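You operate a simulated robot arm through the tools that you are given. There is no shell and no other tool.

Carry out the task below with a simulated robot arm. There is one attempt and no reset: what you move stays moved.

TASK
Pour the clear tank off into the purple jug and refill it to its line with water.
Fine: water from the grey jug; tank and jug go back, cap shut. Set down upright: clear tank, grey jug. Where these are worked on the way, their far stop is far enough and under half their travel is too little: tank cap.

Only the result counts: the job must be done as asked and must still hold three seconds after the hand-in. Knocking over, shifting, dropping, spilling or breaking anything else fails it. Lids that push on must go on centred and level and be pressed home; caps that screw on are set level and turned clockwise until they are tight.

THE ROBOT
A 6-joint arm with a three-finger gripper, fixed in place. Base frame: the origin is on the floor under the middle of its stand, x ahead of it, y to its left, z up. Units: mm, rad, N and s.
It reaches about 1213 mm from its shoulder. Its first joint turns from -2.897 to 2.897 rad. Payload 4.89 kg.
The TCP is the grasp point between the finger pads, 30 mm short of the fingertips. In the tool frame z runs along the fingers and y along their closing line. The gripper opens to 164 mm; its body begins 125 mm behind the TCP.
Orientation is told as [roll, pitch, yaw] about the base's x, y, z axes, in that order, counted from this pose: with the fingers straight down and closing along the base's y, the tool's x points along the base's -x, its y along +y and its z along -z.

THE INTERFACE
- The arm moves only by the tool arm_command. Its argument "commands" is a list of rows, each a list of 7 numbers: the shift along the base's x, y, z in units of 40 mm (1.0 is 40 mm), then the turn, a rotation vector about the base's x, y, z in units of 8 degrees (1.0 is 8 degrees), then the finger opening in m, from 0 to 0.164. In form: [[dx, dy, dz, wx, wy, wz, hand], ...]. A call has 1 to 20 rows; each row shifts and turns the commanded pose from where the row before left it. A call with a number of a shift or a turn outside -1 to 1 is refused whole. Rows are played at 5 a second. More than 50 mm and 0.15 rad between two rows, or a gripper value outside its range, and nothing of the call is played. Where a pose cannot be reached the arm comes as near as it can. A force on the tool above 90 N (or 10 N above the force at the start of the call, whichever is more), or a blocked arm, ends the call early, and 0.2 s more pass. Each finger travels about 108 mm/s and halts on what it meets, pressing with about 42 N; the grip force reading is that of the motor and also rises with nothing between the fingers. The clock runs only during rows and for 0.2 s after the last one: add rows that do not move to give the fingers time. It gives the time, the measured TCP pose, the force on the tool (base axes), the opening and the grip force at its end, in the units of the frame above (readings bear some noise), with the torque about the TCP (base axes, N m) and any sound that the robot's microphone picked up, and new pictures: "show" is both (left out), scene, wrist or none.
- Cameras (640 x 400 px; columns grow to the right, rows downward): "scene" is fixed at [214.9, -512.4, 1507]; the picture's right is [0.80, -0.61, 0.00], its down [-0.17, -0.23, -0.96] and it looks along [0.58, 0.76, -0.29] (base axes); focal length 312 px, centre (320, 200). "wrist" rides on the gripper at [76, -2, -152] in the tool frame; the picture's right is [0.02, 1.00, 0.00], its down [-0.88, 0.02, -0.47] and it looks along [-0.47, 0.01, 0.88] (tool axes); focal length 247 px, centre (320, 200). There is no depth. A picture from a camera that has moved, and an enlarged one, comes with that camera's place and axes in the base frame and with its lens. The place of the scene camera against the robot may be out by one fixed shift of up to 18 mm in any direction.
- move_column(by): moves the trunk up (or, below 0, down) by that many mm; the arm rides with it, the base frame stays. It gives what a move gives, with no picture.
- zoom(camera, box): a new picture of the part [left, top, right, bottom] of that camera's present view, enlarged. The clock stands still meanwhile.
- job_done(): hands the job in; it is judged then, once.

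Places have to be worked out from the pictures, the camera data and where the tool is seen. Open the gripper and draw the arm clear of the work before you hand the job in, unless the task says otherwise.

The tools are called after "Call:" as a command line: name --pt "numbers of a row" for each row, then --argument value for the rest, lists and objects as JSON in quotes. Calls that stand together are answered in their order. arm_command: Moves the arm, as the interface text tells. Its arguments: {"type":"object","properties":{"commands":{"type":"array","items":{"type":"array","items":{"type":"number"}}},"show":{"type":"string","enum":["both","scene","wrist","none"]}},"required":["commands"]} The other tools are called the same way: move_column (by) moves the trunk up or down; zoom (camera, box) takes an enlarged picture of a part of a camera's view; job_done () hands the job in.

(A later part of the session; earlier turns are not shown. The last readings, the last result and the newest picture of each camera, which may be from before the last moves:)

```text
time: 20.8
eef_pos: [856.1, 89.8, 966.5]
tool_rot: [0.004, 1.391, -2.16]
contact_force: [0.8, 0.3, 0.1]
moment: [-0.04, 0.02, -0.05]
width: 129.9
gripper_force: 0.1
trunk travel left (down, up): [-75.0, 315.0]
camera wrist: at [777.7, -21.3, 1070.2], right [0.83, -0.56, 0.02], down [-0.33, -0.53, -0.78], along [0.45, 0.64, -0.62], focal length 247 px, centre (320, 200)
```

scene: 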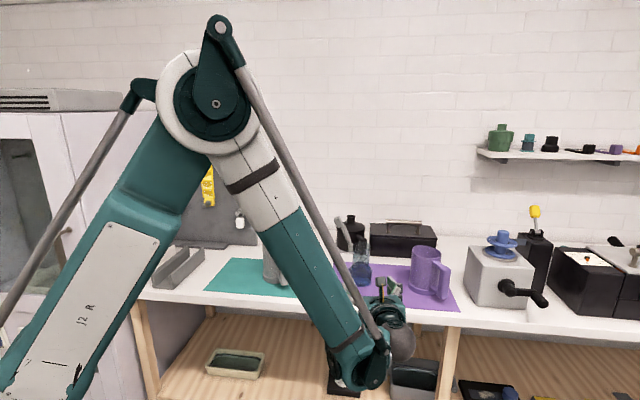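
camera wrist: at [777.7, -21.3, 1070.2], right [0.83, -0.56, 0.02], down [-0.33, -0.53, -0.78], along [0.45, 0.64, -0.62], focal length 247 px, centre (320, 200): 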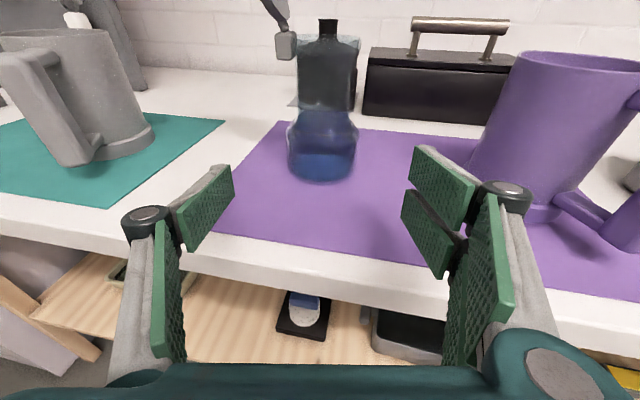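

Well centred on the tank. Quick zoom to recheck the lines and the table-edge clearance before sliding in.

Call:
zoom --camera "wrist" --box '[270, 40, 375, 190]'

Call:
zoom --camera "scene" --box '[320, 230, 460, 340]'

```text
2.67 times, centred on (322, 115) of wrist
camera zoom: at [777.7, -21.3, 1070.2], right [0.83, -0.56, 0.02], down [-0.33, -0.53, -0.78], along [0.45, 0.64, -0.62], focal length 659 px, centre (313, 427)
```

zoom: 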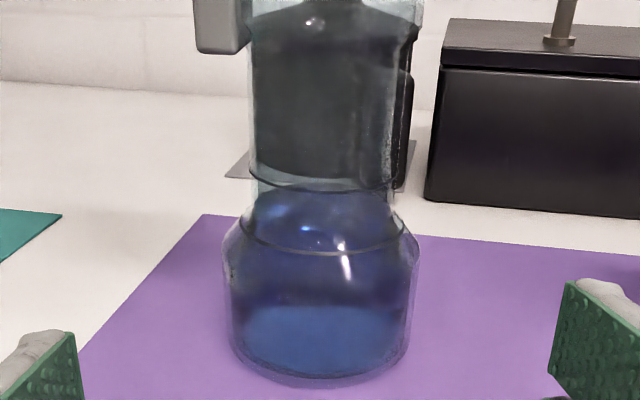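

```text
3.64 times, centred on (390, 285) of scene
camera zoom: at [214.9, -512.4, 1507.0], right [0.8, -0.61, 0.0], down [-0.17, -0.23, -0.96], along [0.58, 0.76, -0.29], focal length 1134 px, centre (66, -109)
```

zoom: 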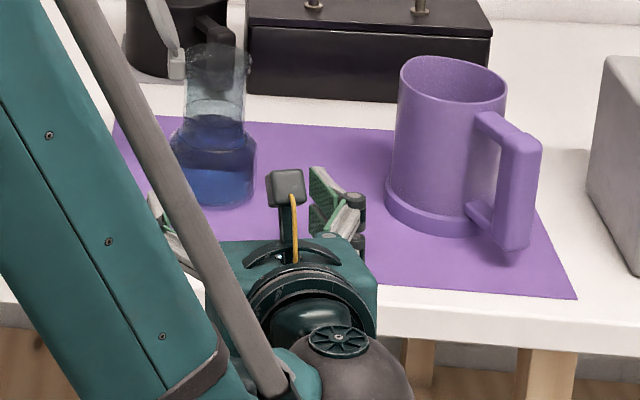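

Sliding forward along the fingers to straddle the tank body, in two parts.

Call:
arm_command --pt "0.4 0.595 -0.125 0 0 0 0.13" --pt "0.4 0.595 -0.125 0 0 0 0.13" --pt "0.4 0.595 -0.125 0 0 0 0.13" --show "both"

```text
time: 21.6
eef_pos: [904.1, 161.4, 953.5]
tool_rot: [0.002, 1.391, -2.162]
contact_force: [-0.6, 0.4, 0.7]
moment: [-0.05, 0.04, -0.02]
width: 130.0
gripper_force: 0.0
trunk travel left (down, up): [-75.0, 315.0]
camera wrist: at [825.5, 50.0, 1056.1], right [0.83, -0.56, 0.02], down [-0.33, -0.53, -0.78], along [0.45, 0.64, -0.62], focal length 247 px, centre (320, 200)
```

scene: 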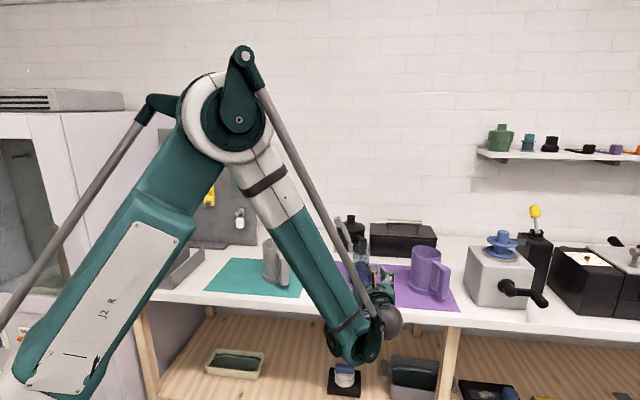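
wrist: 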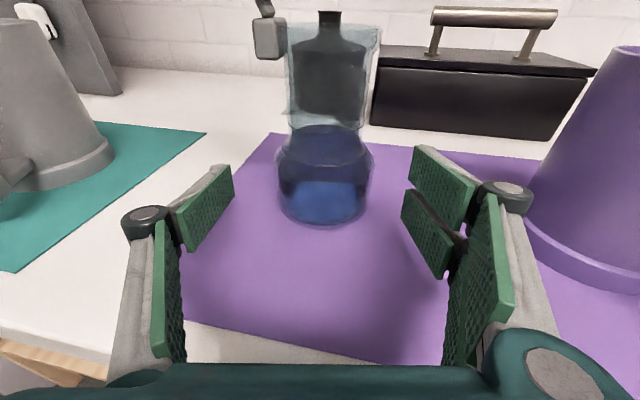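

Call:
arm_command --pt "0.37 0.55 -0.13 0 0 0 0.13" --pt "0.37 0.55 -0.13 0 0 0 0.13" --pt "0 0 0 0 0 0 0.13" --show "both"

Call:
zoom --camera "wrist" --box '[120, 30, 520, 290]'

```text
time: 22.4
eef_pos: [932.6, 206.3, 942.2]
tool_rot: [0.002, 1.393, -2.16]
contact_force: [0.2, -0.3, 1.0]
moment: [-0.02, 0.02, 0.03]
width: 130.0
gripper_force: 0.1
trunk travel left (down, up): [-75.0, 315.0]
camera wrist: at [854.6, 94.8, 1045.0], right [0.83, -0.56, 0.02], down [-0.33, -0.53, -0.78], along [0.45, 0.64, -0.62], focal length 247 px, centre (320, 200)
```

scene: 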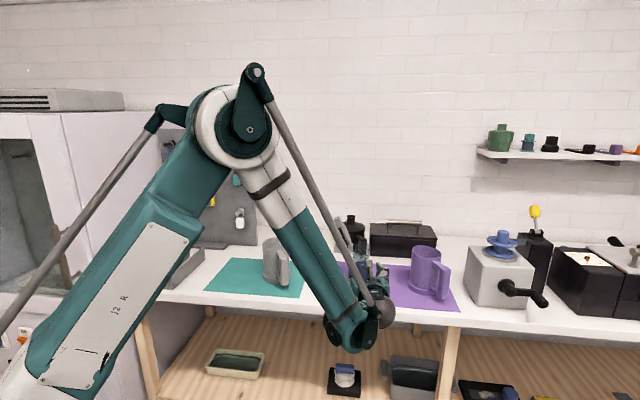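
wrist: 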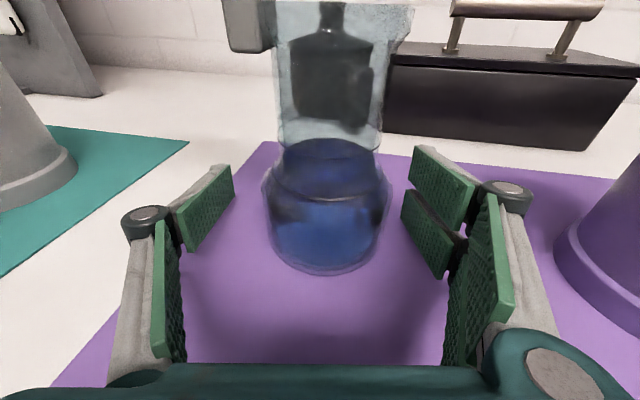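

```text
1.54 times, centred on (320, 160) of wrist
camera zoom: at [854.6, 94.8, 1045.0], right [0.83, -0.56, 0.02], down [-0.33, -0.53, -0.78], along [0.45, 0.64, -0.62], focal length 380 px, centre (320, 262)
```

zoom: 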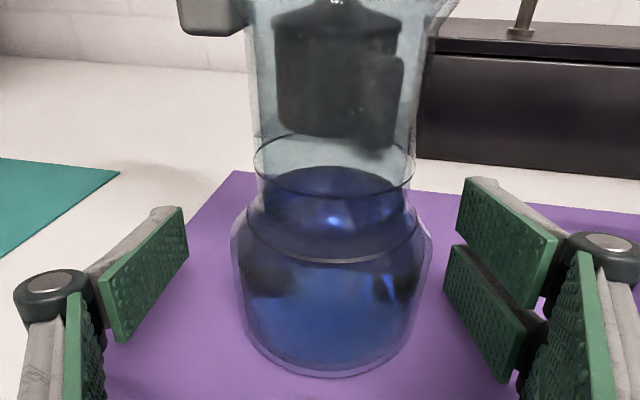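

The tank sits ~2–3 mm right of the hand's centre line, so I'll shift by that, then close gradually.

Call:
arm_command --pt "0.052 -0.035 0 0 0 0 0.12" --pt "0 0 0 0 0 0 0.105" --pt "0 0 0 0 0 0 0.1" --pt "0 0 0 0 0 0 0.095" --pt "0 0 0 0 0 0 0.092" --show "wrist"

Call:
zoom --camera "wrist" --box '[120, 30, 520, 290]'

```text
time: 23.6
eef_pos: [934.7, 203.6, 942.2]
tool_rot: [0.004, 1.391, -2.163]
contact_force: [-0.2, -0.3, 0.0]
moment: [0.0, -0.04, -0.02]
width: 91.8
gripper_force: 0.1
trunk travel left (down, up): [-75.0, 315.0]
camera wrist: at [857.0, 93.3, 1045.0], right [0.83, -0.56, 0.02], down [-0.33, -0.53, -0.78], along [0.45, 0.64, -0.62], focal length 247 px, centre (320, 200)
```

wrist: 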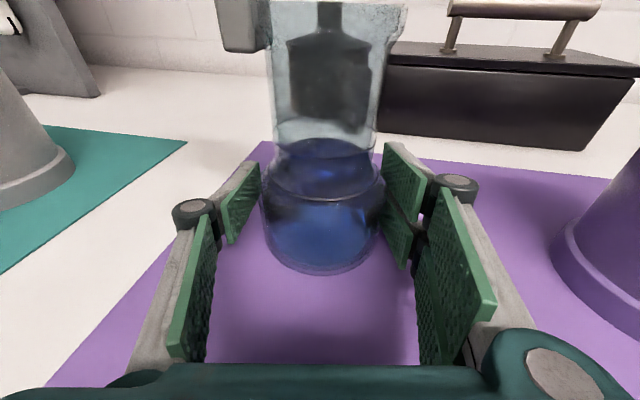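

```text
1.54 times, centred on (320, 160) of wrist
camera zoom: at [857.0, 93.3, 1045.0], right [0.83, -0.56, 0.02], down [-0.33, -0.53, -0.78], along [0.45, 0.64, -0.62], focal length 380 px, centre (320, 262)
```

zoom: 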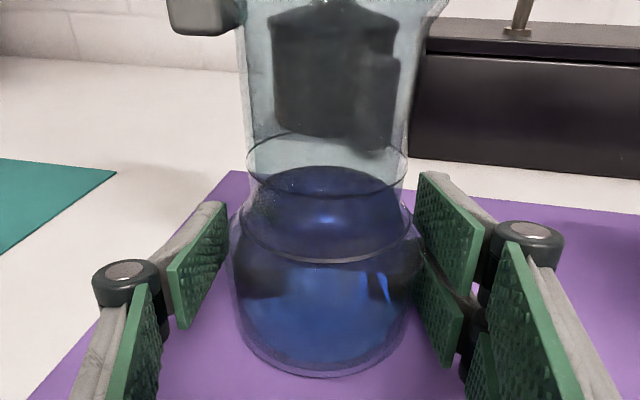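

Centred now. Closing onto the body.

Call:
arm_command --pt "0 0 0 0 0 0 0.089" --pt "0 0 0 0 0 0 0.086" --pt "0 0 0 0 0 0 0.082" --pt "0 0 0 0 0 0 0.076" --pt "0 0 0 0 0 0 0.07" --pt "0 0 0 0 0 0 0.07" --show "wrist"

Call:
zoom --camera "wrist" --box '[120, 30, 520, 290]'

```text
time: 24.9
eef_pos: [934.8, 202.9, 941.9]
tool_rot: [0.002, 1.391, -2.163]
contact_force: [5.1, -6.7, 3.3]
moment: [-0.45, -0.43, -0.07]
width: 85.5
gripper_force: 42.6
trunk travel left (down, up): [-75.0, 315.0]
camera wrist: at [857.0, 92.9, 1045.0], right [0.83, -0.56, 0.02], down [-0.33, -0.53, -0.78], along [0.45, 0.64, -0.62], focal length 247 px, centre (320, 200)
```

wrist: 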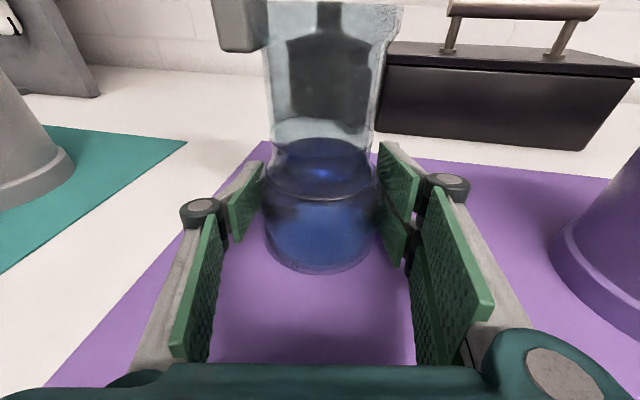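

```text
1.54 times, centred on (320, 160) of wrist
camera zoom: at [857.0, 92.9, 1045.0], right [0.83, -0.56, 0.02], down [-0.33, -0.53, -0.78], along [0.45, 0.64, -0.62], focal length 380 px, centre (320, 262)
```

zoom: 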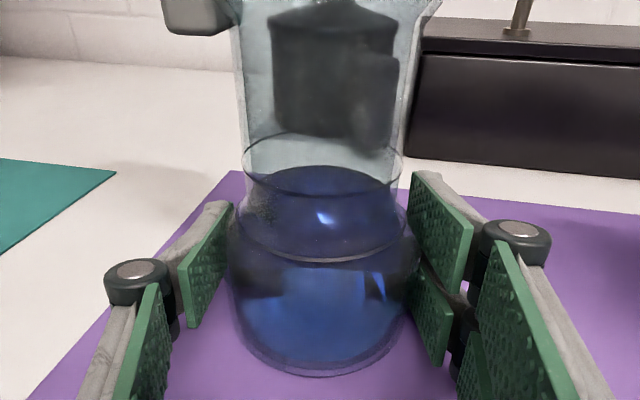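

Grip is firm (85.5 mm, 43 N). I'll note this set-down pose (TCP ≈(935,203,942)) and lift slowly to check the tank comes with the hand.

Call:
arm_command --pt "0 0 0.25 0 0 0 0.07" --pt "0 0 0.5 0 0 0 0.07" --pt "0 0 0.75 0 0 0 0.07" --pt "0 0 0.75 0 0 0 0.07" --show "both"

Call:
zoom --camera "wrist" --box '[120, 0, 520, 290]'

```text
time: 25.9
eef_pos: [937.2, 204.5, 1032.6]
tool_rot: [0.001, 1.389, -2.164]
contact_force: [1.0, -0.6, -1.8]
moment: [0.03, -0.23, 0.18]
width: 71.7
gripper_force: 26.0
trunk travel left (down, up): [-75.0, 315.0]
camera wrist: at [858.7, 93.2, 1134.7], right [0.83, -0.56, 0.02], down [-0.33, -0.53, -0.78], along [0.45, 0.64, -0.62], focal length 247 px, centre (320, 200)
```

scene: 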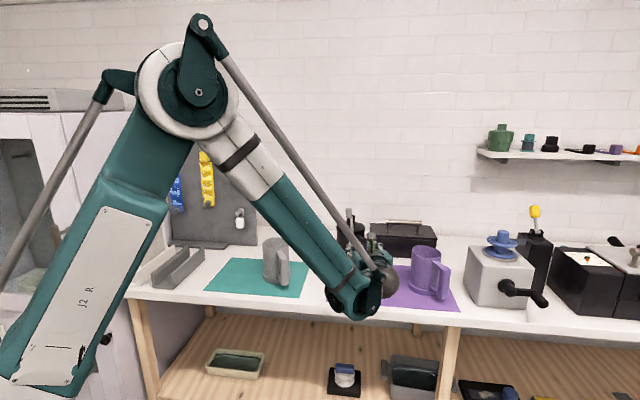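
wrist: 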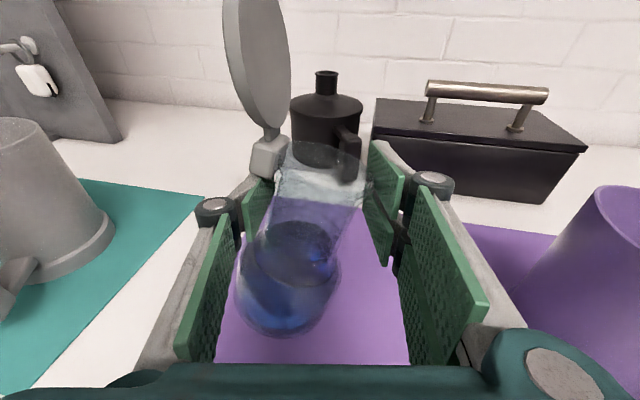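

```text
1.38 times, centred on (320, 145) of wrist
camera zoom: at [858.7, 93.2, 1134.7], right [0.83, -0.56, 0.02], down [-0.33, -0.53, -0.78], along [0.45, 0.64, -0.62], focal length 341 px, centre (320, 276)
```

zoom: 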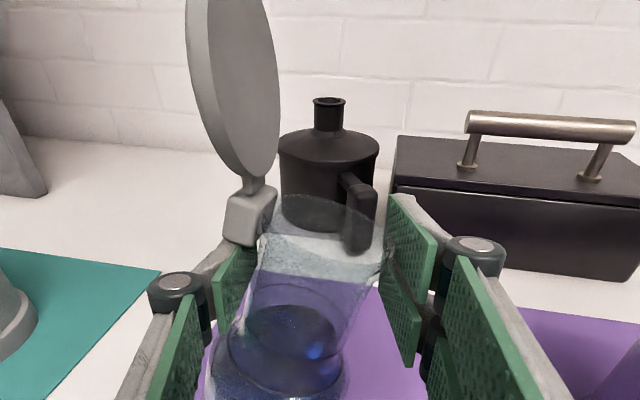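

The width fell to 72 mm and the tank appears tilted – the grip has slid up the shoulder. I'll look carefully before doing anything.

Call:
zoom --camera "scene" --box '[320, 190, 460, 320]'

Call:
zoom --camera "wrist" --box '[200, 120, 440, 360]'

```text
3.08 times, centred on (390, 255) of scene
camera zoom: at [214.9, -512.4, 1507.0], right [0.8, -0.61, 0.0], down [-0.17, -0.23, -0.96], along [0.58, 0.76, -0.29], focal length 960 px, centre (105, 31)
```

zoom: 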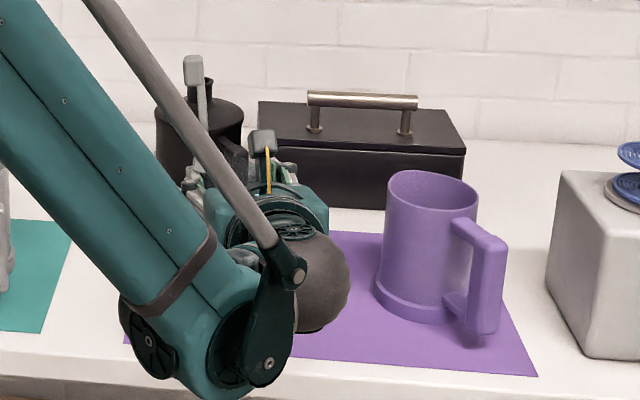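

```text
1.67 times, centred on (320, 240) of wrist
camera zoom: at [858.7, 93.2, 1134.7], right [0.83, -0.56, 0.02], down [-0.33, -0.53, -0.78], along [0.45, 0.64, -0.62], focal length 412 px, centre (320, 133)
```

zoom: 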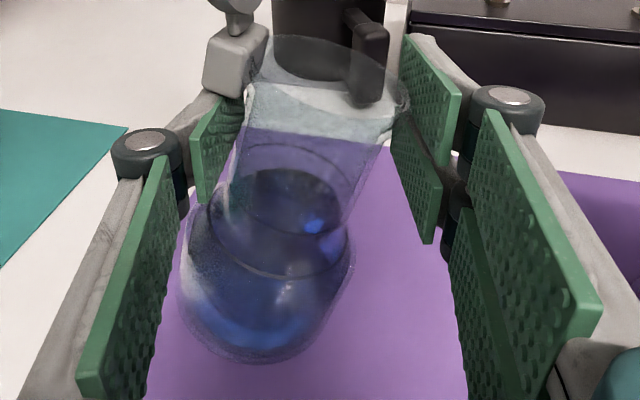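

The tank is leaning right ~20–30° with its neck held between the left finger and the upper right finger; no water is out. I'll lower in tiny steps to feel for the table before easing the grip.

Call:
arm_command --pt "0 0 -0.05 0 0 0 0.07" --pt "0 0 -0.05 0 0 0 0.07" --show "wrist"

Call:
zoom --camera "wrist" --box '[200, 120, 440, 360]'

```text
time: 26.6
eef_pos: [935.4, 203.3, 1028.9]
tool_rot: [0.0, 1.39, -2.164]
contact_force: [-2.7, 1.3, 2.7]
moment: [0.07, 0.1, -0.02]
width: 71.7
gripper_force: 12.7
trunk travel left (down, up): [-75.0, 315.0]
camera wrist: at [857.3, 93.3, 1131.5], right [0.83, -0.56, 0.02], down [-0.33, -0.53, -0.78], along [0.45, 0.64, -0.62], focal length 247 px, centre (320, 200)
```

wrist: 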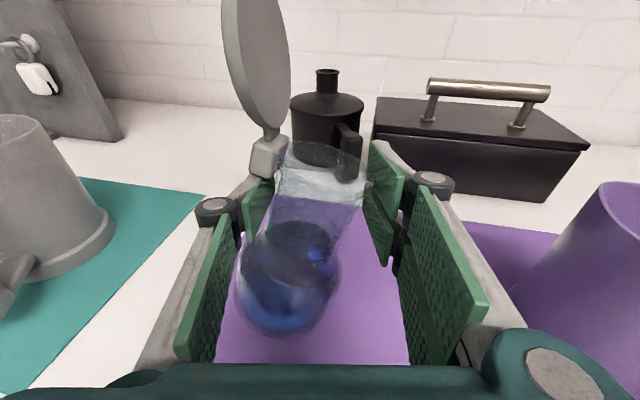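

```text
1.67 times, centred on (320, 240) of wrist
camera zoom: at [857.3, 93.3, 1131.5], right [0.83, -0.56, 0.02], down [-0.33, -0.53, -0.78], along [0.45, 0.64, -0.62], focal length 412 px, centre (320, 133)
```

zoom: 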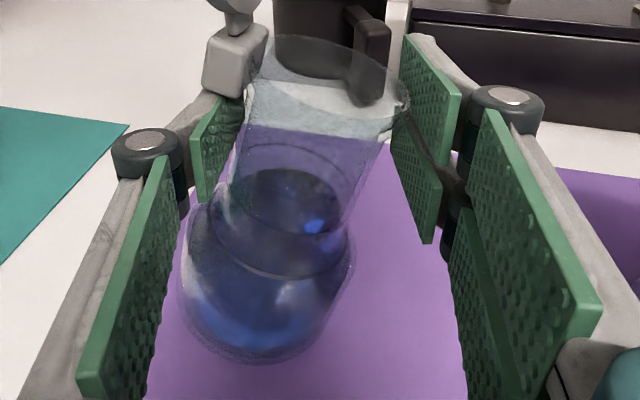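

Fitting the picture to the tank's shape: it is resting on its lower base edge near (927,208) with base centre ≈(891,203), leaning ~21° toward +x, with water still well inside. I'll walk the hand toward −x while easing the fingers open so the tank rocks back upright under control.

Call:
arm_command --pt "-0.165 -0.022 0 0 0 0 0.073" --pt "-0.165 -0.022 0 0 0 0 0.075" --pt "-0.165 -0.022 0 0 0 0 0.077" --pt "-0.165 -0.022 0 0 0 0 0.079" --show "wrist"

Call:
zoom --camera "wrist" --box '[200, 100, 440, 360]'

```text
time: 27.6
eef_pos: [909.4, 200.1, 1027.4]
tool_rot: [0.002, 1.391, -2.166]
contact_force: [0.3, 1.1, -5.0]
moment: [-0.08, -0.15, 0.03]
width: 79.5
gripper_force: 0.4
trunk travel left (down, up): [-75.0, 315.0]
camera wrist: at [831.3, 89.4, 1130.8], right [0.83, -0.56, 0.02], down [-0.33, -0.53, -0.78], along [0.45, 0.64, -0.62], focal length 247 px, centre (320, 200)
```

wrist: 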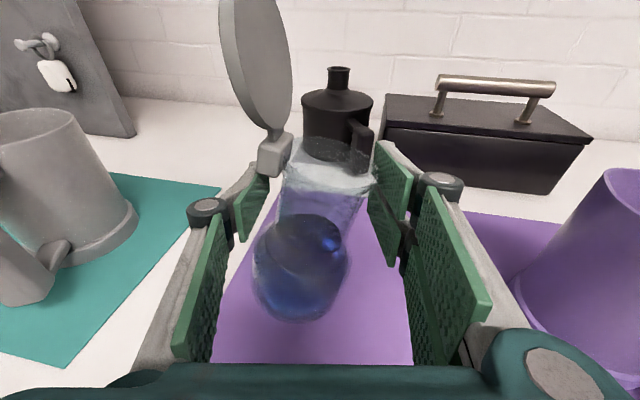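

```text
1.54 times, centred on (320, 230) of wrist
camera zoom: at [831.3, 89.4, 1130.8], right [0.83, -0.56, 0.02], down [-0.33, -0.53, -0.78], along [0.45, 0.64, -0.62], focal length 380 px, centre (320, 154)
```

zoom: 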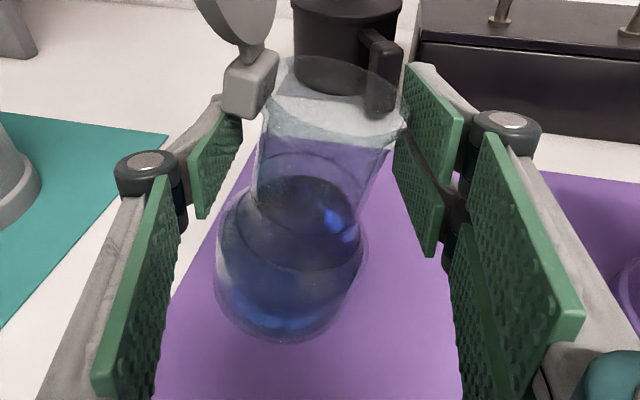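

It's coming upright; −5 N on the tool suggests the hinge block is resting on the left finger. I continue toward −x while lowering slightly and opening.

Call:
arm_command --pt "-0.14 -0.022 -0.06 0 0 0 0.081" --pt "-0.14 -0.022 -0.06 0 0 0 0.083" --pt "-0.14 -0.022 -0.06 0 0 0 0.085" --pt "-0.1 -0.022 -0.06 0 0 0 0.087" --show "wrist"

Call:
zoom --camera "wrist" --box '[200, 100, 440, 360]'

```text
time: 28.6
eef_pos: [888.3, 196.7, 1018.2]
tool_rot: [0.002, 1.392, -2.163]
contact_force: [-0.5, 1.0, -2.8]
moment: [-0.09, -0.09, 0.0]
width: 87.3
gripper_force: 0.0
trunk travel left (down, up): [-75.0, 315.0]
camera wrist: at [810.4, 85.7, 1120.9], right [0.83, -0.56, 0.02], down [-0.33, -0.53, -0.78], along [0.45, 0.64, -0.62], focal length 247 px, centre (320, 200)
```

wrist: 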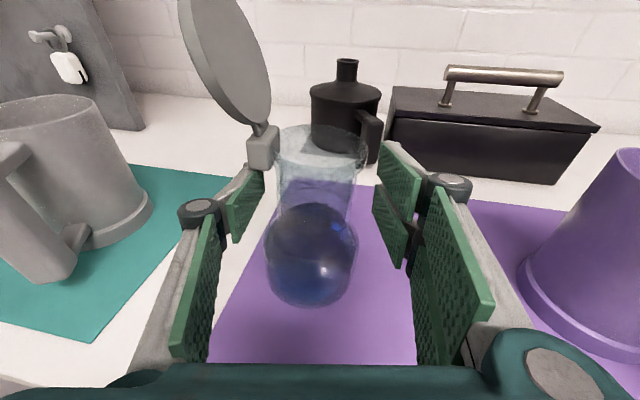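

```text
1.54 times, centred on (320, 230) of wrist
camera zoom: at [810.4, 85.7, 1120.9], right [0.83, -0.56, 0.02], down [-0.33, -0.53, -0.78], along [0.45, 0.64, -0.62], focal length 380 px, centre (320, 154)
```

zoom: 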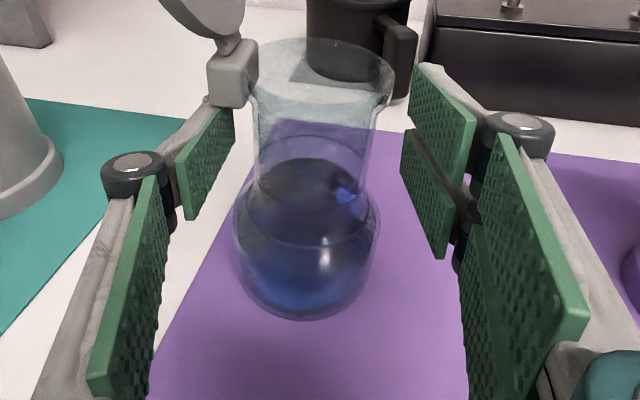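

Nearly upright now. Lower a bit more and ease left so the hinge block comes off the finger.

Call:
arm_command --pt "-0.05 0 -0.1 0 0 0 0.09" --pt "-0.05 0 -0.1 0 0 0 0.093" --pt "-0.03 0 -0.1 0 0 0 0.096" --pt "0 0 0 0 0 0 0.098" --show "wrist"

Call:
zoom --camera "wrist" --box '[200, 100, 440, 360]'

```text
time: 29.6
eef_pos: [884.2, 196.6, 1007.9]
tool_rot: [0.003, 1.391, -2.163]
contact_force: [-0.7, 0.8, 0.1]
moment: [-0.06, 0.0, 0.01]
width: 98.2
gripper_force: 0.0
trunk travel left (down, up): [-75.0, 315.0]
camera wrist: at [805.1, 85.9, 1109.3], right [0.83, -0.56, 0.02], down [-0.33, -0.53, -0.78], along [0.45, 0.64, -0.62], focal length 247 px, centre (320, 200)
```

wrist: 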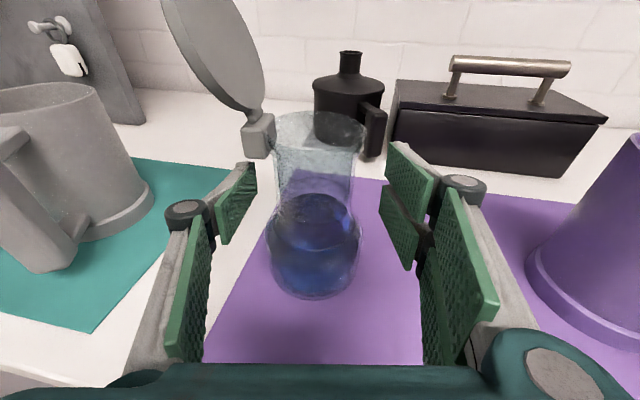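

```text
1.54 times, centred on (320, 230) of wrist
camera zoom: at [805.1, 85.9, 1109.3], right [0.83, -0.56, 0.02], down [-0.33, -0.53, -0.78], along [0.45, 0.64, -0.62], focal length 380 px, centre (320, 154)
```

zoom: 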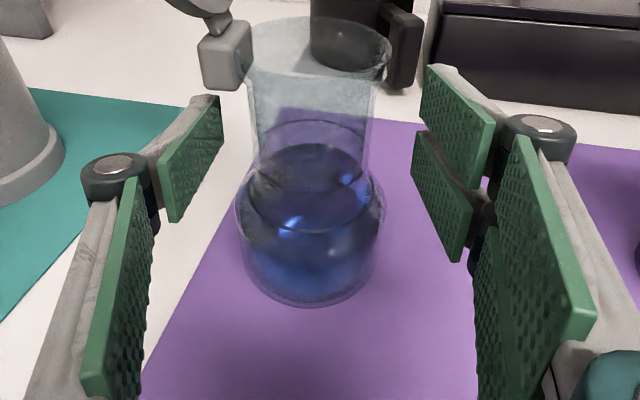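

The tank stands upright again at about (891.5, 213), water still inside, cap open. Body grip failed because the upper finger rode on the rounded shoulder; I'll grip the straight neck instead. First back straight out and up.

Call:
arm_command --pt "-0.22 -0.33 0.07 0 0 0 0.12" --pt "-0.44 -0.66 0.14 0 0 0 0.13" --pt "-0.44 -0.66 0.14 0 0 0 0.13" --pt "-0.44 -0.66 0.3 0 0 0 0.13" --pt "-0.3 -0.3 0.8 0 0 0 0.13" --pt "0 0 0.8 0 0 0 0.1" --show "both"

Call:
zoom --camera "wrist" --box '[240, 120, 440, 300]'

```text
time: 30.9
eef_pos: [808.3, 92.7, 1096.3]
tool_rot: [-0.001, 1.388, -2.166]
contact_force: [1.6, 0.2, -1.0]
moment: [0.1, 0.0, 0.25]
width: 100.2
gripper_force: 0.1
trunk travel left (down, up): [-75.0, 315.0]
camera wrist: at [731.0, -18.7, 1198.8], right [0.83, -0.56, 0.02], down [-0.33, -0.53, -0.78], along [0.45, 0.64, -0.62], focal length 247 px, centre (320, 200)
```

scene: 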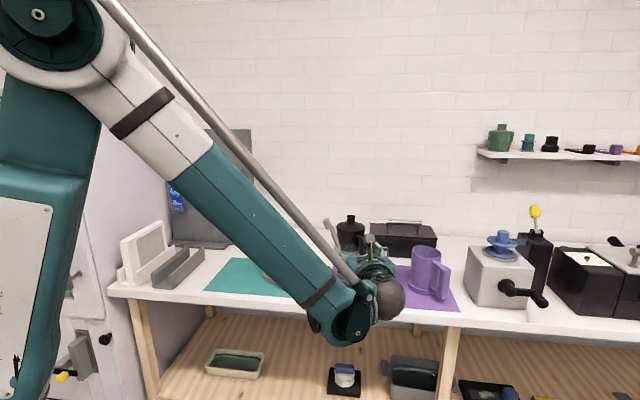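
wrist: 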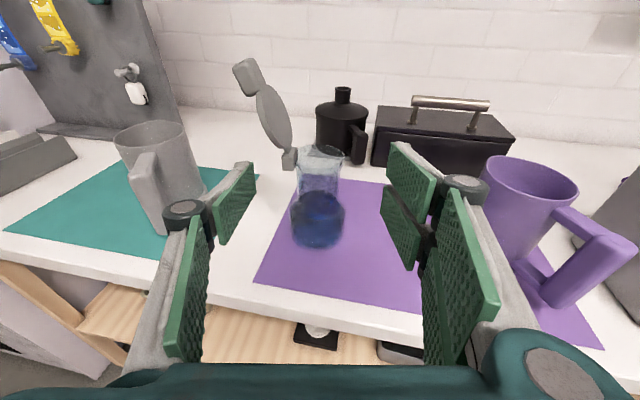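

```text
2.22 times, centred on (340, 210) of wrist
camera zoom: at [731.0, -18.7, 1198.8], right [0.83, -0.56, 0.02], down [-0.33, -0.53, -0.78], along [0.45, 0.64, -0.62], focal length 549 px, centre (276, 178)
```

zoom: 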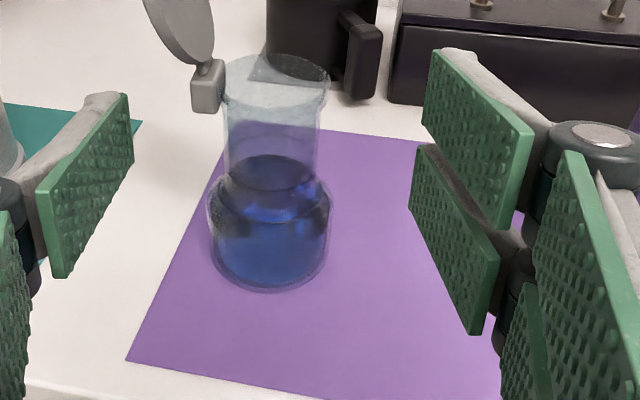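

Tank upright at ≈(893,216), hinge still on its left. New plan: grip the neck from the left side (tool pointing along (0.83,-0.56), hinge toward the palm), which lets me pour sideways with the single finger on the pour side. I'll swing the hand there, high up, and test the roll range in free air.

Call:
arm_command --pt "-0.09 0.433 0.6 0 0 -0.9375 0.1" --pt "-0.09 0.433 0.6 0 0 -0.9375 0.1" --pt "-0.09 0.433 0.6 0 0 -0.9375 0.1" --pt "-0.09 0.433 0.6 0 0 -0.9375 0.1" --pt "-0.09 0.433 0.3 0 0 -0.9375 0.1" --pt "-0.09 0.433 0.3 0 0 -0.9375 0.1" --pt "-0.09 0.433 0 0 0 -0.9375 0.1" --pt "-0.09 0.433 0 0 0 -0.9375 0.1" --pt "-0.09 0.433 0 0 0 -0.9375 0.1" --pt "-0.09 0.433 0 0 0 -0.9375 0.1" --pt "-0.09 0.433 0 0 0 -0.9375 0.1" --pt "-0.09 0.433 0 0 0 -0.9375 0.1" --pt "0 0 0 0.525 0.778 0 0.1" --pt "0 0 0 0.525 0.778 0 0.1" --show "both"

```text
time: 34.0
eef_pos: [789.5, 214.8, 1252.7]
tool_rot: [-0.525, 1.265, 2.604]
contact_force: [1.0, 0.6, -0.9]
moment: [-0.02, 0.0, -0.18]
width: 100.1
gripper_force: 0.1
out of reach, approached as far as the arm can: row 6, 7, 8, 9, 10, 11
trunk travel left (down, up): [-75.0, 315.0]
camera wrist: at [661.6, 204.5, 1365.2], right [-0.03, -0.99, -0.13], down [-0.69, 0.11, -0.72], along [0.73, 0.07, -0.68], focal length 247 px, centre (320, 200)
```

scene: 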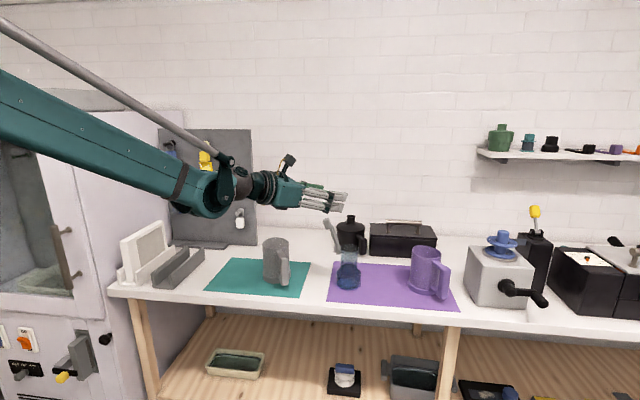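
wrist: 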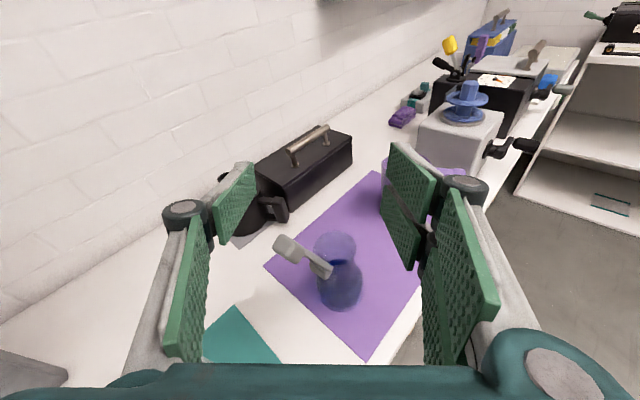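

Rows 6–11 hit a joint limit (wrist can't swing that way here), so that approach is out. I'll hold still for a moment to see where the arm settles before planning the next move.

Call:
arm_command --pt "0 0 0 0 0 0 0.1" --pt "0 0 0 0 0 0 0.1" --show "both"

```text
time: 34.5
eef_pos: [788.8, 213.5, 1253.5]
tool_rot: [-0.533, 1.264, 2.595]
contact_force: [0.5, 0.8, -0.5]
moment: [0.01, 0.0, 0.01]
width: 100.2
gripper_force: 0.1
trunk travel left (down, up): [-75.0, 315.0]
camera wrist: at [661.3, 203.3, 1365.4], right [-0.03, -0.99, -0.13], down [-0.68, 0.12, -0.72], along [0.73, 0.07, -0.68], focal length 247 px, centre (320, 200)
```

scene: 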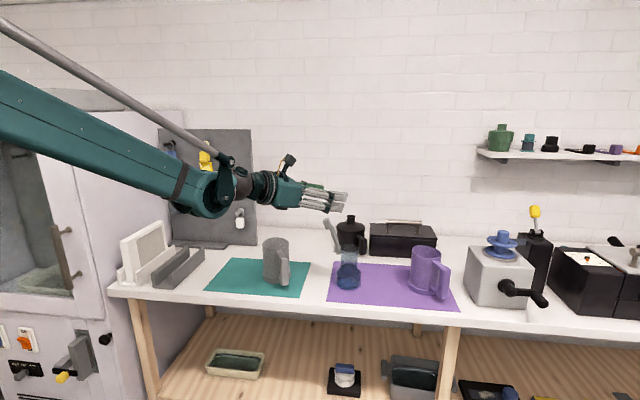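
wrist: 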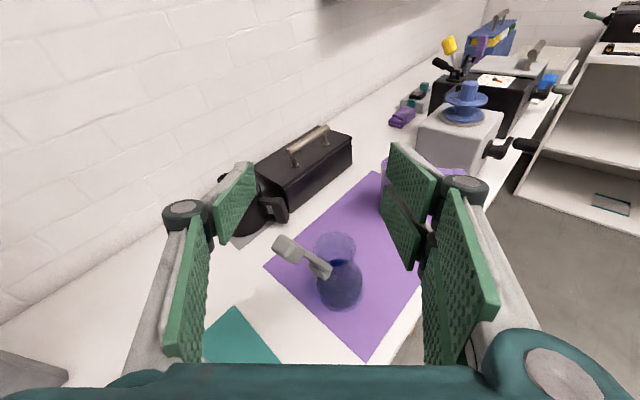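

The arm is settled there. I'll return to the yaw-56° approach that worked, and this time grip the body about 6 mm lower with the tank nearer the fingertips, testing the hold in tiny lifts.

Call:
arm_command --pt "0 -0.1 0 -0.525 -0.778 0 0.12" --pt "0 -0.1 0 -0.525 -0.778 0 0.12" --pt "0.05 -0.43 0 0 0 1 0.12" --pt "0.05 -0.43 0 0 0 1 0.12" --pt "0.05 -0.43 0 0 0 1 0.12" --pt "0.05 -0.43 0 0 0 1 0.12" --pt "0.05 -0.43 0 0 0 1 0.12" --pt "0.05 -0.43 0 0 0 1 0.12" --pt "0.05 -0.43 0 0 0 1 0.12" --pt "0 0 -0.5 -0.768 0.518 0 0.12" --pt "0 0 -0.9 0 0 0 0.12" --pt "0 0 -0.9 0 0 0 0.12" --pt "0 0 -0.9 0 0 0 0.12" --pt "0 0 -0.9 0 0 0 0.12" --show "both"

```text
time: 37.5
eef_pos: [787.3, 193.2, 1120.1]
tool_rot: [1.049, 1.485, -1.651]
contact_force: [-1.3, -0.7, 0.2]
moment: [-0.08, 0.13, -0.09]
width: 120.3
gripper_force: 0.1
out of reach, approached as far as the arm can: row 4, 5, 6, 7, 8, 9
trunk travel left (down, up): [-75.0, 315.0]
camera wrist: at [648.7, 137.8, 1202.5], right [0.42, -0.9, 0.1], down [-0.43, -0.29, -0.86], along [0.8, 0.32, -0.51], focal length 247 px, centre (320, 200)
```

scene: 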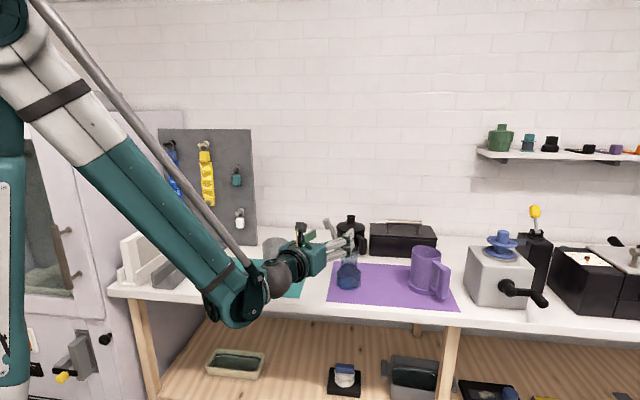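
wrist: 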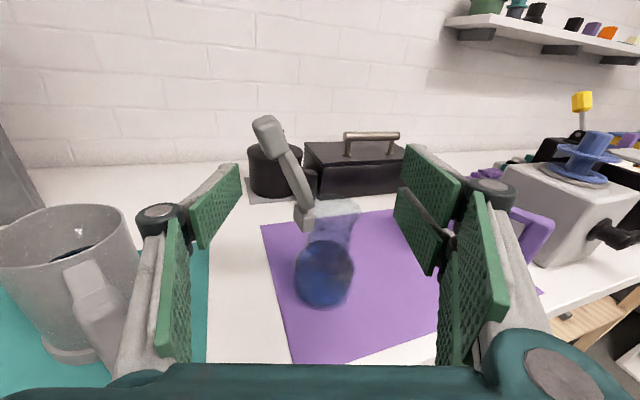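

The wrist hits a limit high and close in. Here the left fingertip is ~30 mm from the cap's tab, so I'll first move away in −y, then yaw in small steps.

Call:
arm_command --pt "0 -0.8 0 0 0 0 0.12" --pt "0 -0.8 0 0 0 0 0.12" --pt "0.1 -0.4 0 0 0 0.5 0.12" --pt "0.1 -0.4 0 0 0 0.5 0.12" --show "both"

```text
time: 38.5
eef_pos: [797.0, 97.9, 1120.0]
tool_rot: [1.047, 1.485, -1.516]
contact_force: [-1.0, 1.0, 1.0]
moment: [-0.03, 0.04, -0.22]
width: 120.1
gripper_force: 0.0
trunk travel left (down, up): [-75.0, 315.0]
camera wrist: at [666.8, 24.1, 1203.0], right [0.55, -0.83, 0.1], down [-0.38, -0.35, -0.86], along [0.75, 0.43, -0.51], focal length 247 px, centre (320, 200)
```

scene: 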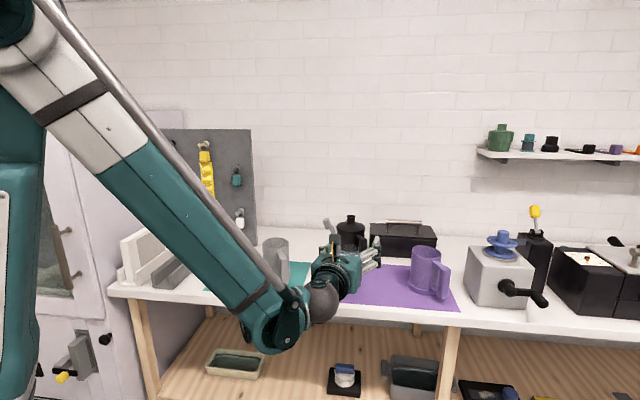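
wrist: 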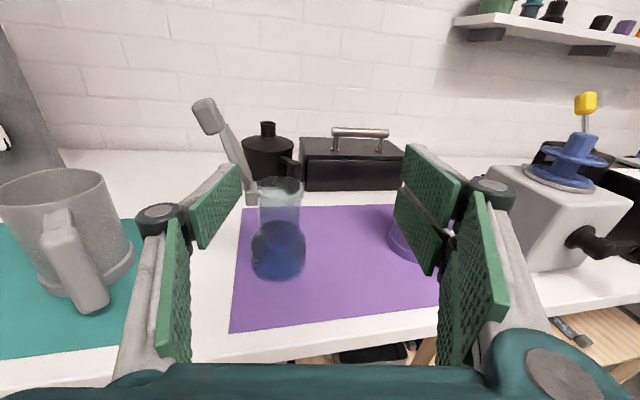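

Good. Finishing the yaw, levelling the roll, setting 10° pitch, then descending to the pre-grasp.

Call:
arm_command --pt "0.06 -0.12 0 0 0 0.975 0.12" --pt "0.06 -0.12 0 0 0 0.975 0.12" --pt "0.06 -0.12 0 0 0 0.975 0.12" --pt "0 0 -0.5 -0.174 0.569 0 0.12" --pt "0 0 -0.5 -0.174 0.569 0 0.12" --pt "0 0 -0.9 0 0 0 0.12" --pt "0 0 -0.9 0 0 0 0.12" --pt "0 0 -0.9 0 0 0 0.12" --show "both"

```text
time: 40.4
eef_pos: [802.4, 83.7, 972.4]
tool_rot: [-0.182, 1.396, -2.329]
contact_force: [-1.3, 0.9, 0.5]
moment: [-0.15, 0.01, -0.25]
width: 120.1
gripper_force: 0.0
trunk travel left (down, up): [-75.0, 315.0]
camera wrist: at [728.0, -31.1, 1074.2], right [0.84, -0.54, -0.01], down [-0.34, -0.51, -0.79], along [0.42, 0.66, -0.62], focal length 247 px, centre (320, 200)
```

scene: 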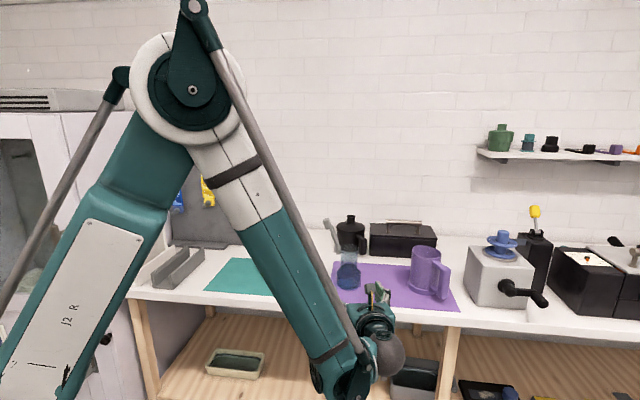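
wrist: 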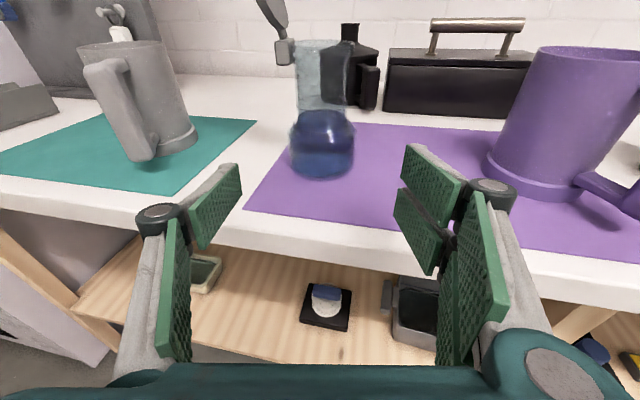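

Call:
zoom --camera "wrist" --box '[260, 20, 380, 190]'

```text
2.35 times, centred on (320, 105) of wrist
camera zoom: at [728.0, -31.1, 1074.2], right [0.84, -0.54, -0.01], down [-0.34, -0.51, -0.79], along [0.42, 0.66, -0.62], focal length 581 px, centre (320, 424)
```

zoom: 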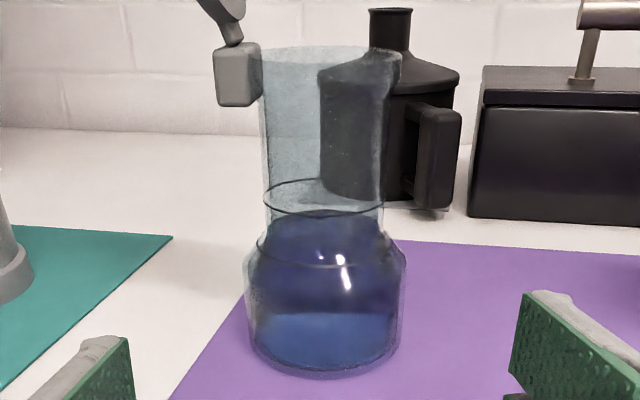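

The body wall looks straight from z≈906 to 953 here. Sliding in, slightly lower than before, in steps.

Call:
arm_command --pt "0.46 0.71 -0.2 0 0 0 0.12" --pt "0.46 0.71 -0.2 0 0 0 0.12" --pt "0.46 0.71 -0.2 0 0 0 0.12" --show "wrist"

```text
time: 41.1
eef_pos: [859.2, 168.7, 949.2]
tool_rot: [-0.181, 1.398, -2.331]
contact_force: [0.4, -0.4, 1.5]
moment: [-0.05, 0.03, -0.03]
width: 119.8
gripper_force: 0.1
trunk travel left (down, up): [-75.0, 315.0]
camera wrist: at [783.9, 52.8, 1050.2], right [0.84, -0.55, -0.01], down [-0.34, -0.51, -0.79], along [0.42, 0.66, -0.62], focal length 247 px, centre (320, 200)
```

wrist: 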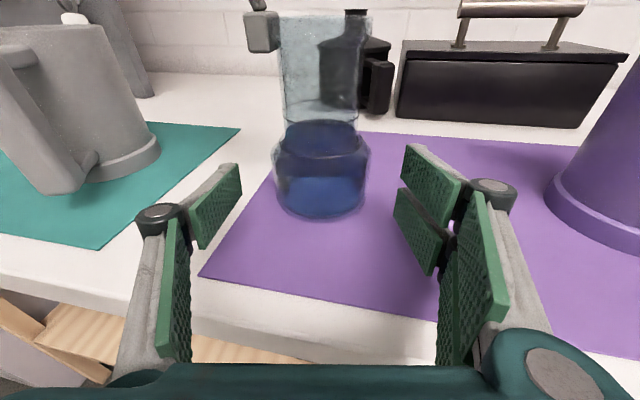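

Call:
arm_command --pt "0.22 0.364 -0.11 0 0 0 0.12" --pt "0.22 0.364 -0.11 0 0 0 0.12" --pt "0 0 0 0 0 0 0.105" --pt "0 0 0 0 0 0 0.1" --show "wrist"

Call:
zoom --camera "wrist" --box '[120, 30, 520, 290]'

```text
time: 42.1
eef_pos: [877.4, 196.7, 939.3]
tool_rot: [-0.185, 1.396, -2.332]
contact_force: [0.3, -0.7, -0.2]
moment: [-0.01, 0.01, -0.01]
width: 100.3
gripper_force: 0.0
trunk travel left (down, up): [-75.0, 315.0]
camera wrist: at [802.5, 82.7, 1041.3], right [0.84, -0.54, -0.01], down [-0.34, -0.51, -0.79], along [0.42, 0.66, -0.62], focal length 247 px, centre (320, 200)
```

wrist: 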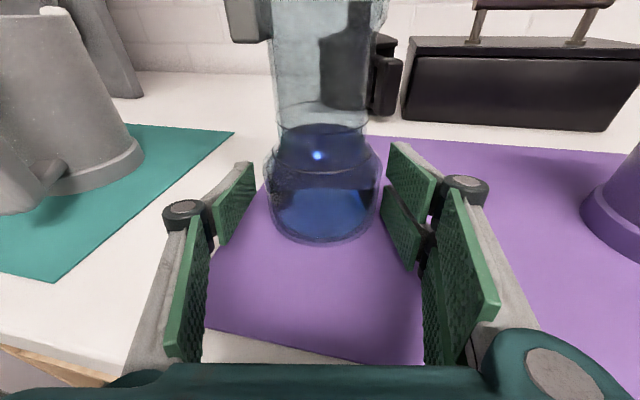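

```text
1.54 times, centred on (320, 160) of wrist
camera zoom: at [802.5, 82.7, 1041.3], right [0.84, -0.54, -0.01], down [-0.34, -0.51, -0.79], along [0.42, 0.66, -0.62], focal length 380 px, centre (320, 262)
```

zoom: 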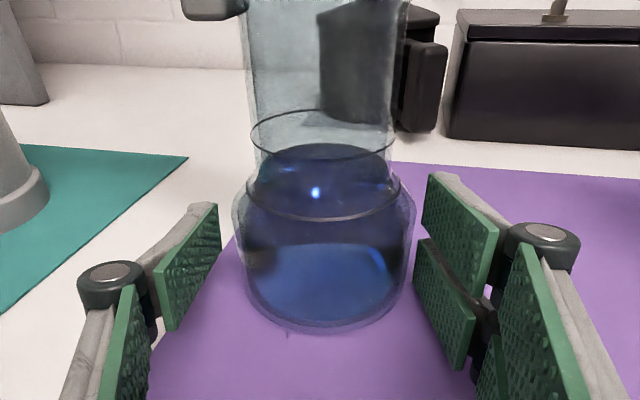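

Centred with the tank near the fingertips. Closing gently to full grip.

Call:
arm_command --pt "0.02 -0.012 0 0 0 0 0.094" --pt "0 0 0 0 0 0 0.09" --pt "0 0 0 0 0 0 0.087" --pt "0 0 0 0 0 0 0.084" --pt "0 0 0 0 0 0 0.08" --pt "0 0 0 0 0 0 0.07" --pt "0 0 0 0 0 0 0.05" --pt "0 0 0 0 0 0 0.04" --show "wrist"

Call:
zoom --camera "wrist" --box '[120, 30, 520, 290]'

```text
time: 44.0
eef_pos: [878.4, 195.8, 939.6]
tool_rot: [-0.186, 1.395, -2.333]
contact_force: [9.5, -8.4, 8.6]
moment: [-0.45, -1.03, -0.39]
width: 86.3
gripper_force: 42.1
trunk travel left (down, up): [-75.0, 315.0]
camera wrist: at [802.9, 81.8, 1041.4], right [0.84, -0.55, -0.01], down [-0.34, -0.51, -0.79], along [0.42, 0.66, -0.62], focal length 247 px, centre (320, 200)
```

wrist: 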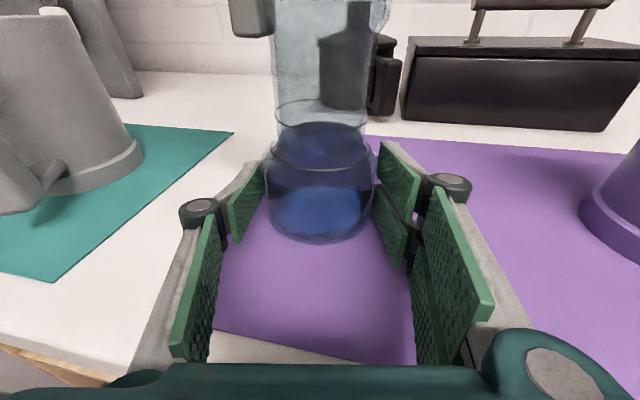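

```text
1.54 times, centred on (320, 160) of wrist
camera zoom: at [802.9, 81.8, 1041.4], right [0.84, -0.55, -0.01], down [-0.34, -0.51, -0.79], along [0.42, 0.66, -0.62], focal length 380 px, centre (320, 262)
```

zoom: 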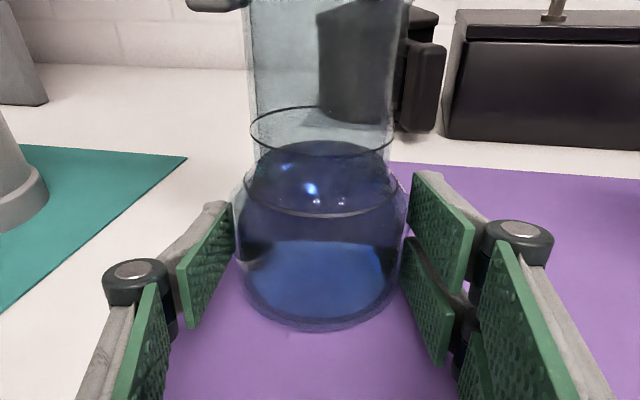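

Full grip: 86.3 mm, 42 N. Now a 2-mm test lift, reading the force.

Call:
arm_command --pt "0 0 0.05 0 0 0 0.04" --pt "0 0 0 0 0 0 0.04" --show "wrist"

```text
time: 44.5
eef_pos: [876.5, 196.8, 942.0]
tool_rot: [-0.186, 1.397, -2.332]
contact_force: [0.4, -0.7, -6.7]
moment: [-0.14, 0.08, 0.01]
width: 86.1
gripper_force: 42.1
trunk travel left (down, up): [-75.0, 315.0]
camera wrist: at [802.7, 82.6, 1042.7], right [0.84, -0.54, -0.01], down [-0.34, -0.51, -0.79], along [0.42, 0.66, -0.62], focal length 247 px, centre (320, 200)
```

wrist: 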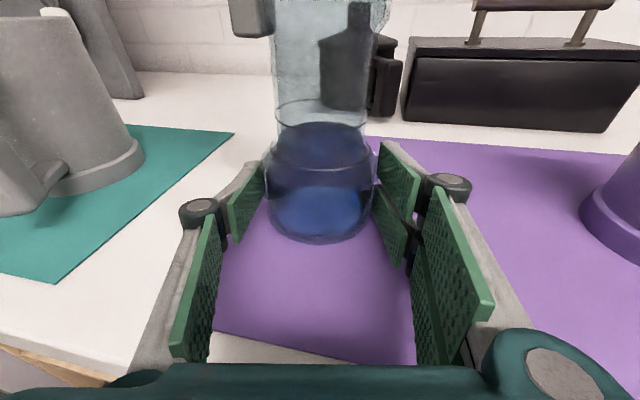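

Lateral load vanished and the tool now carries −6.7 N – the tank (~0.7 kg) is off the table and held. I'll keep lifting slowly, watching the width.

Call:
arm_command --pt "0 0 0.05 0 0 0 0.04" --pt "0 0 0.08 0 0 0 0.04" --pt "0 0 0.1 0 0 0 0.04" --pt "0 0 0 0 0 0 0.04" --show "wrist"

Call:
zoom --camera "wrist" --box '[120, 30, 520, 290]'

```text
time: 45.5
eef_pos: [877.6, 195.9, 949.7]
tool_rot: [-0.187, 1.396, -2.332]
contact_force: [0.3, -0.1, -6.4]
moment: [-0.18, 0.06, -0.01]
width: 86.4
gripper_force: 41.7
trunk travel left (down, up): [-75.0, 315.0]
camera wrist: at [803.2, 82.6, 1052.1], right [0.84, -0.54, -0.01], down [-0.34, -0.51, -0.79], along [0.42, 0.66, -0.62], focal length 247 px, centre (320, 200)
```

wrist: 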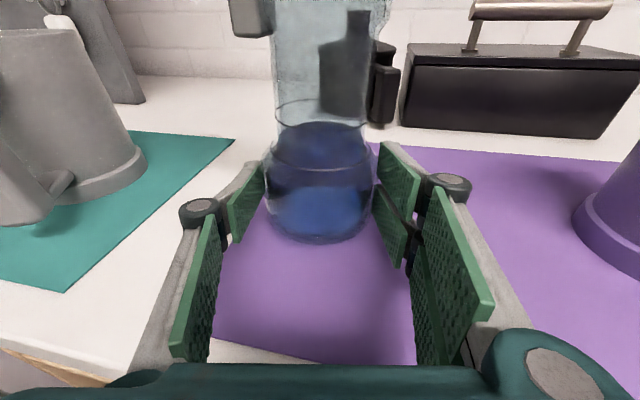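

```text
1.54 times, centred on (320, 160) of wrist
camera zoom: at [803.2, 82.6, 1052.1], right [0.84, -0.54, -0.01], down [-0.34, -0.51, -0.79], along [0.42, 0.66, -0.62], focal length 380 px, centre (320, 262)
```

zoom: 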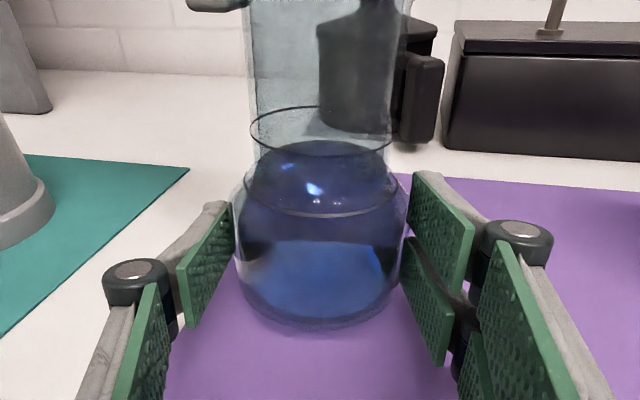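

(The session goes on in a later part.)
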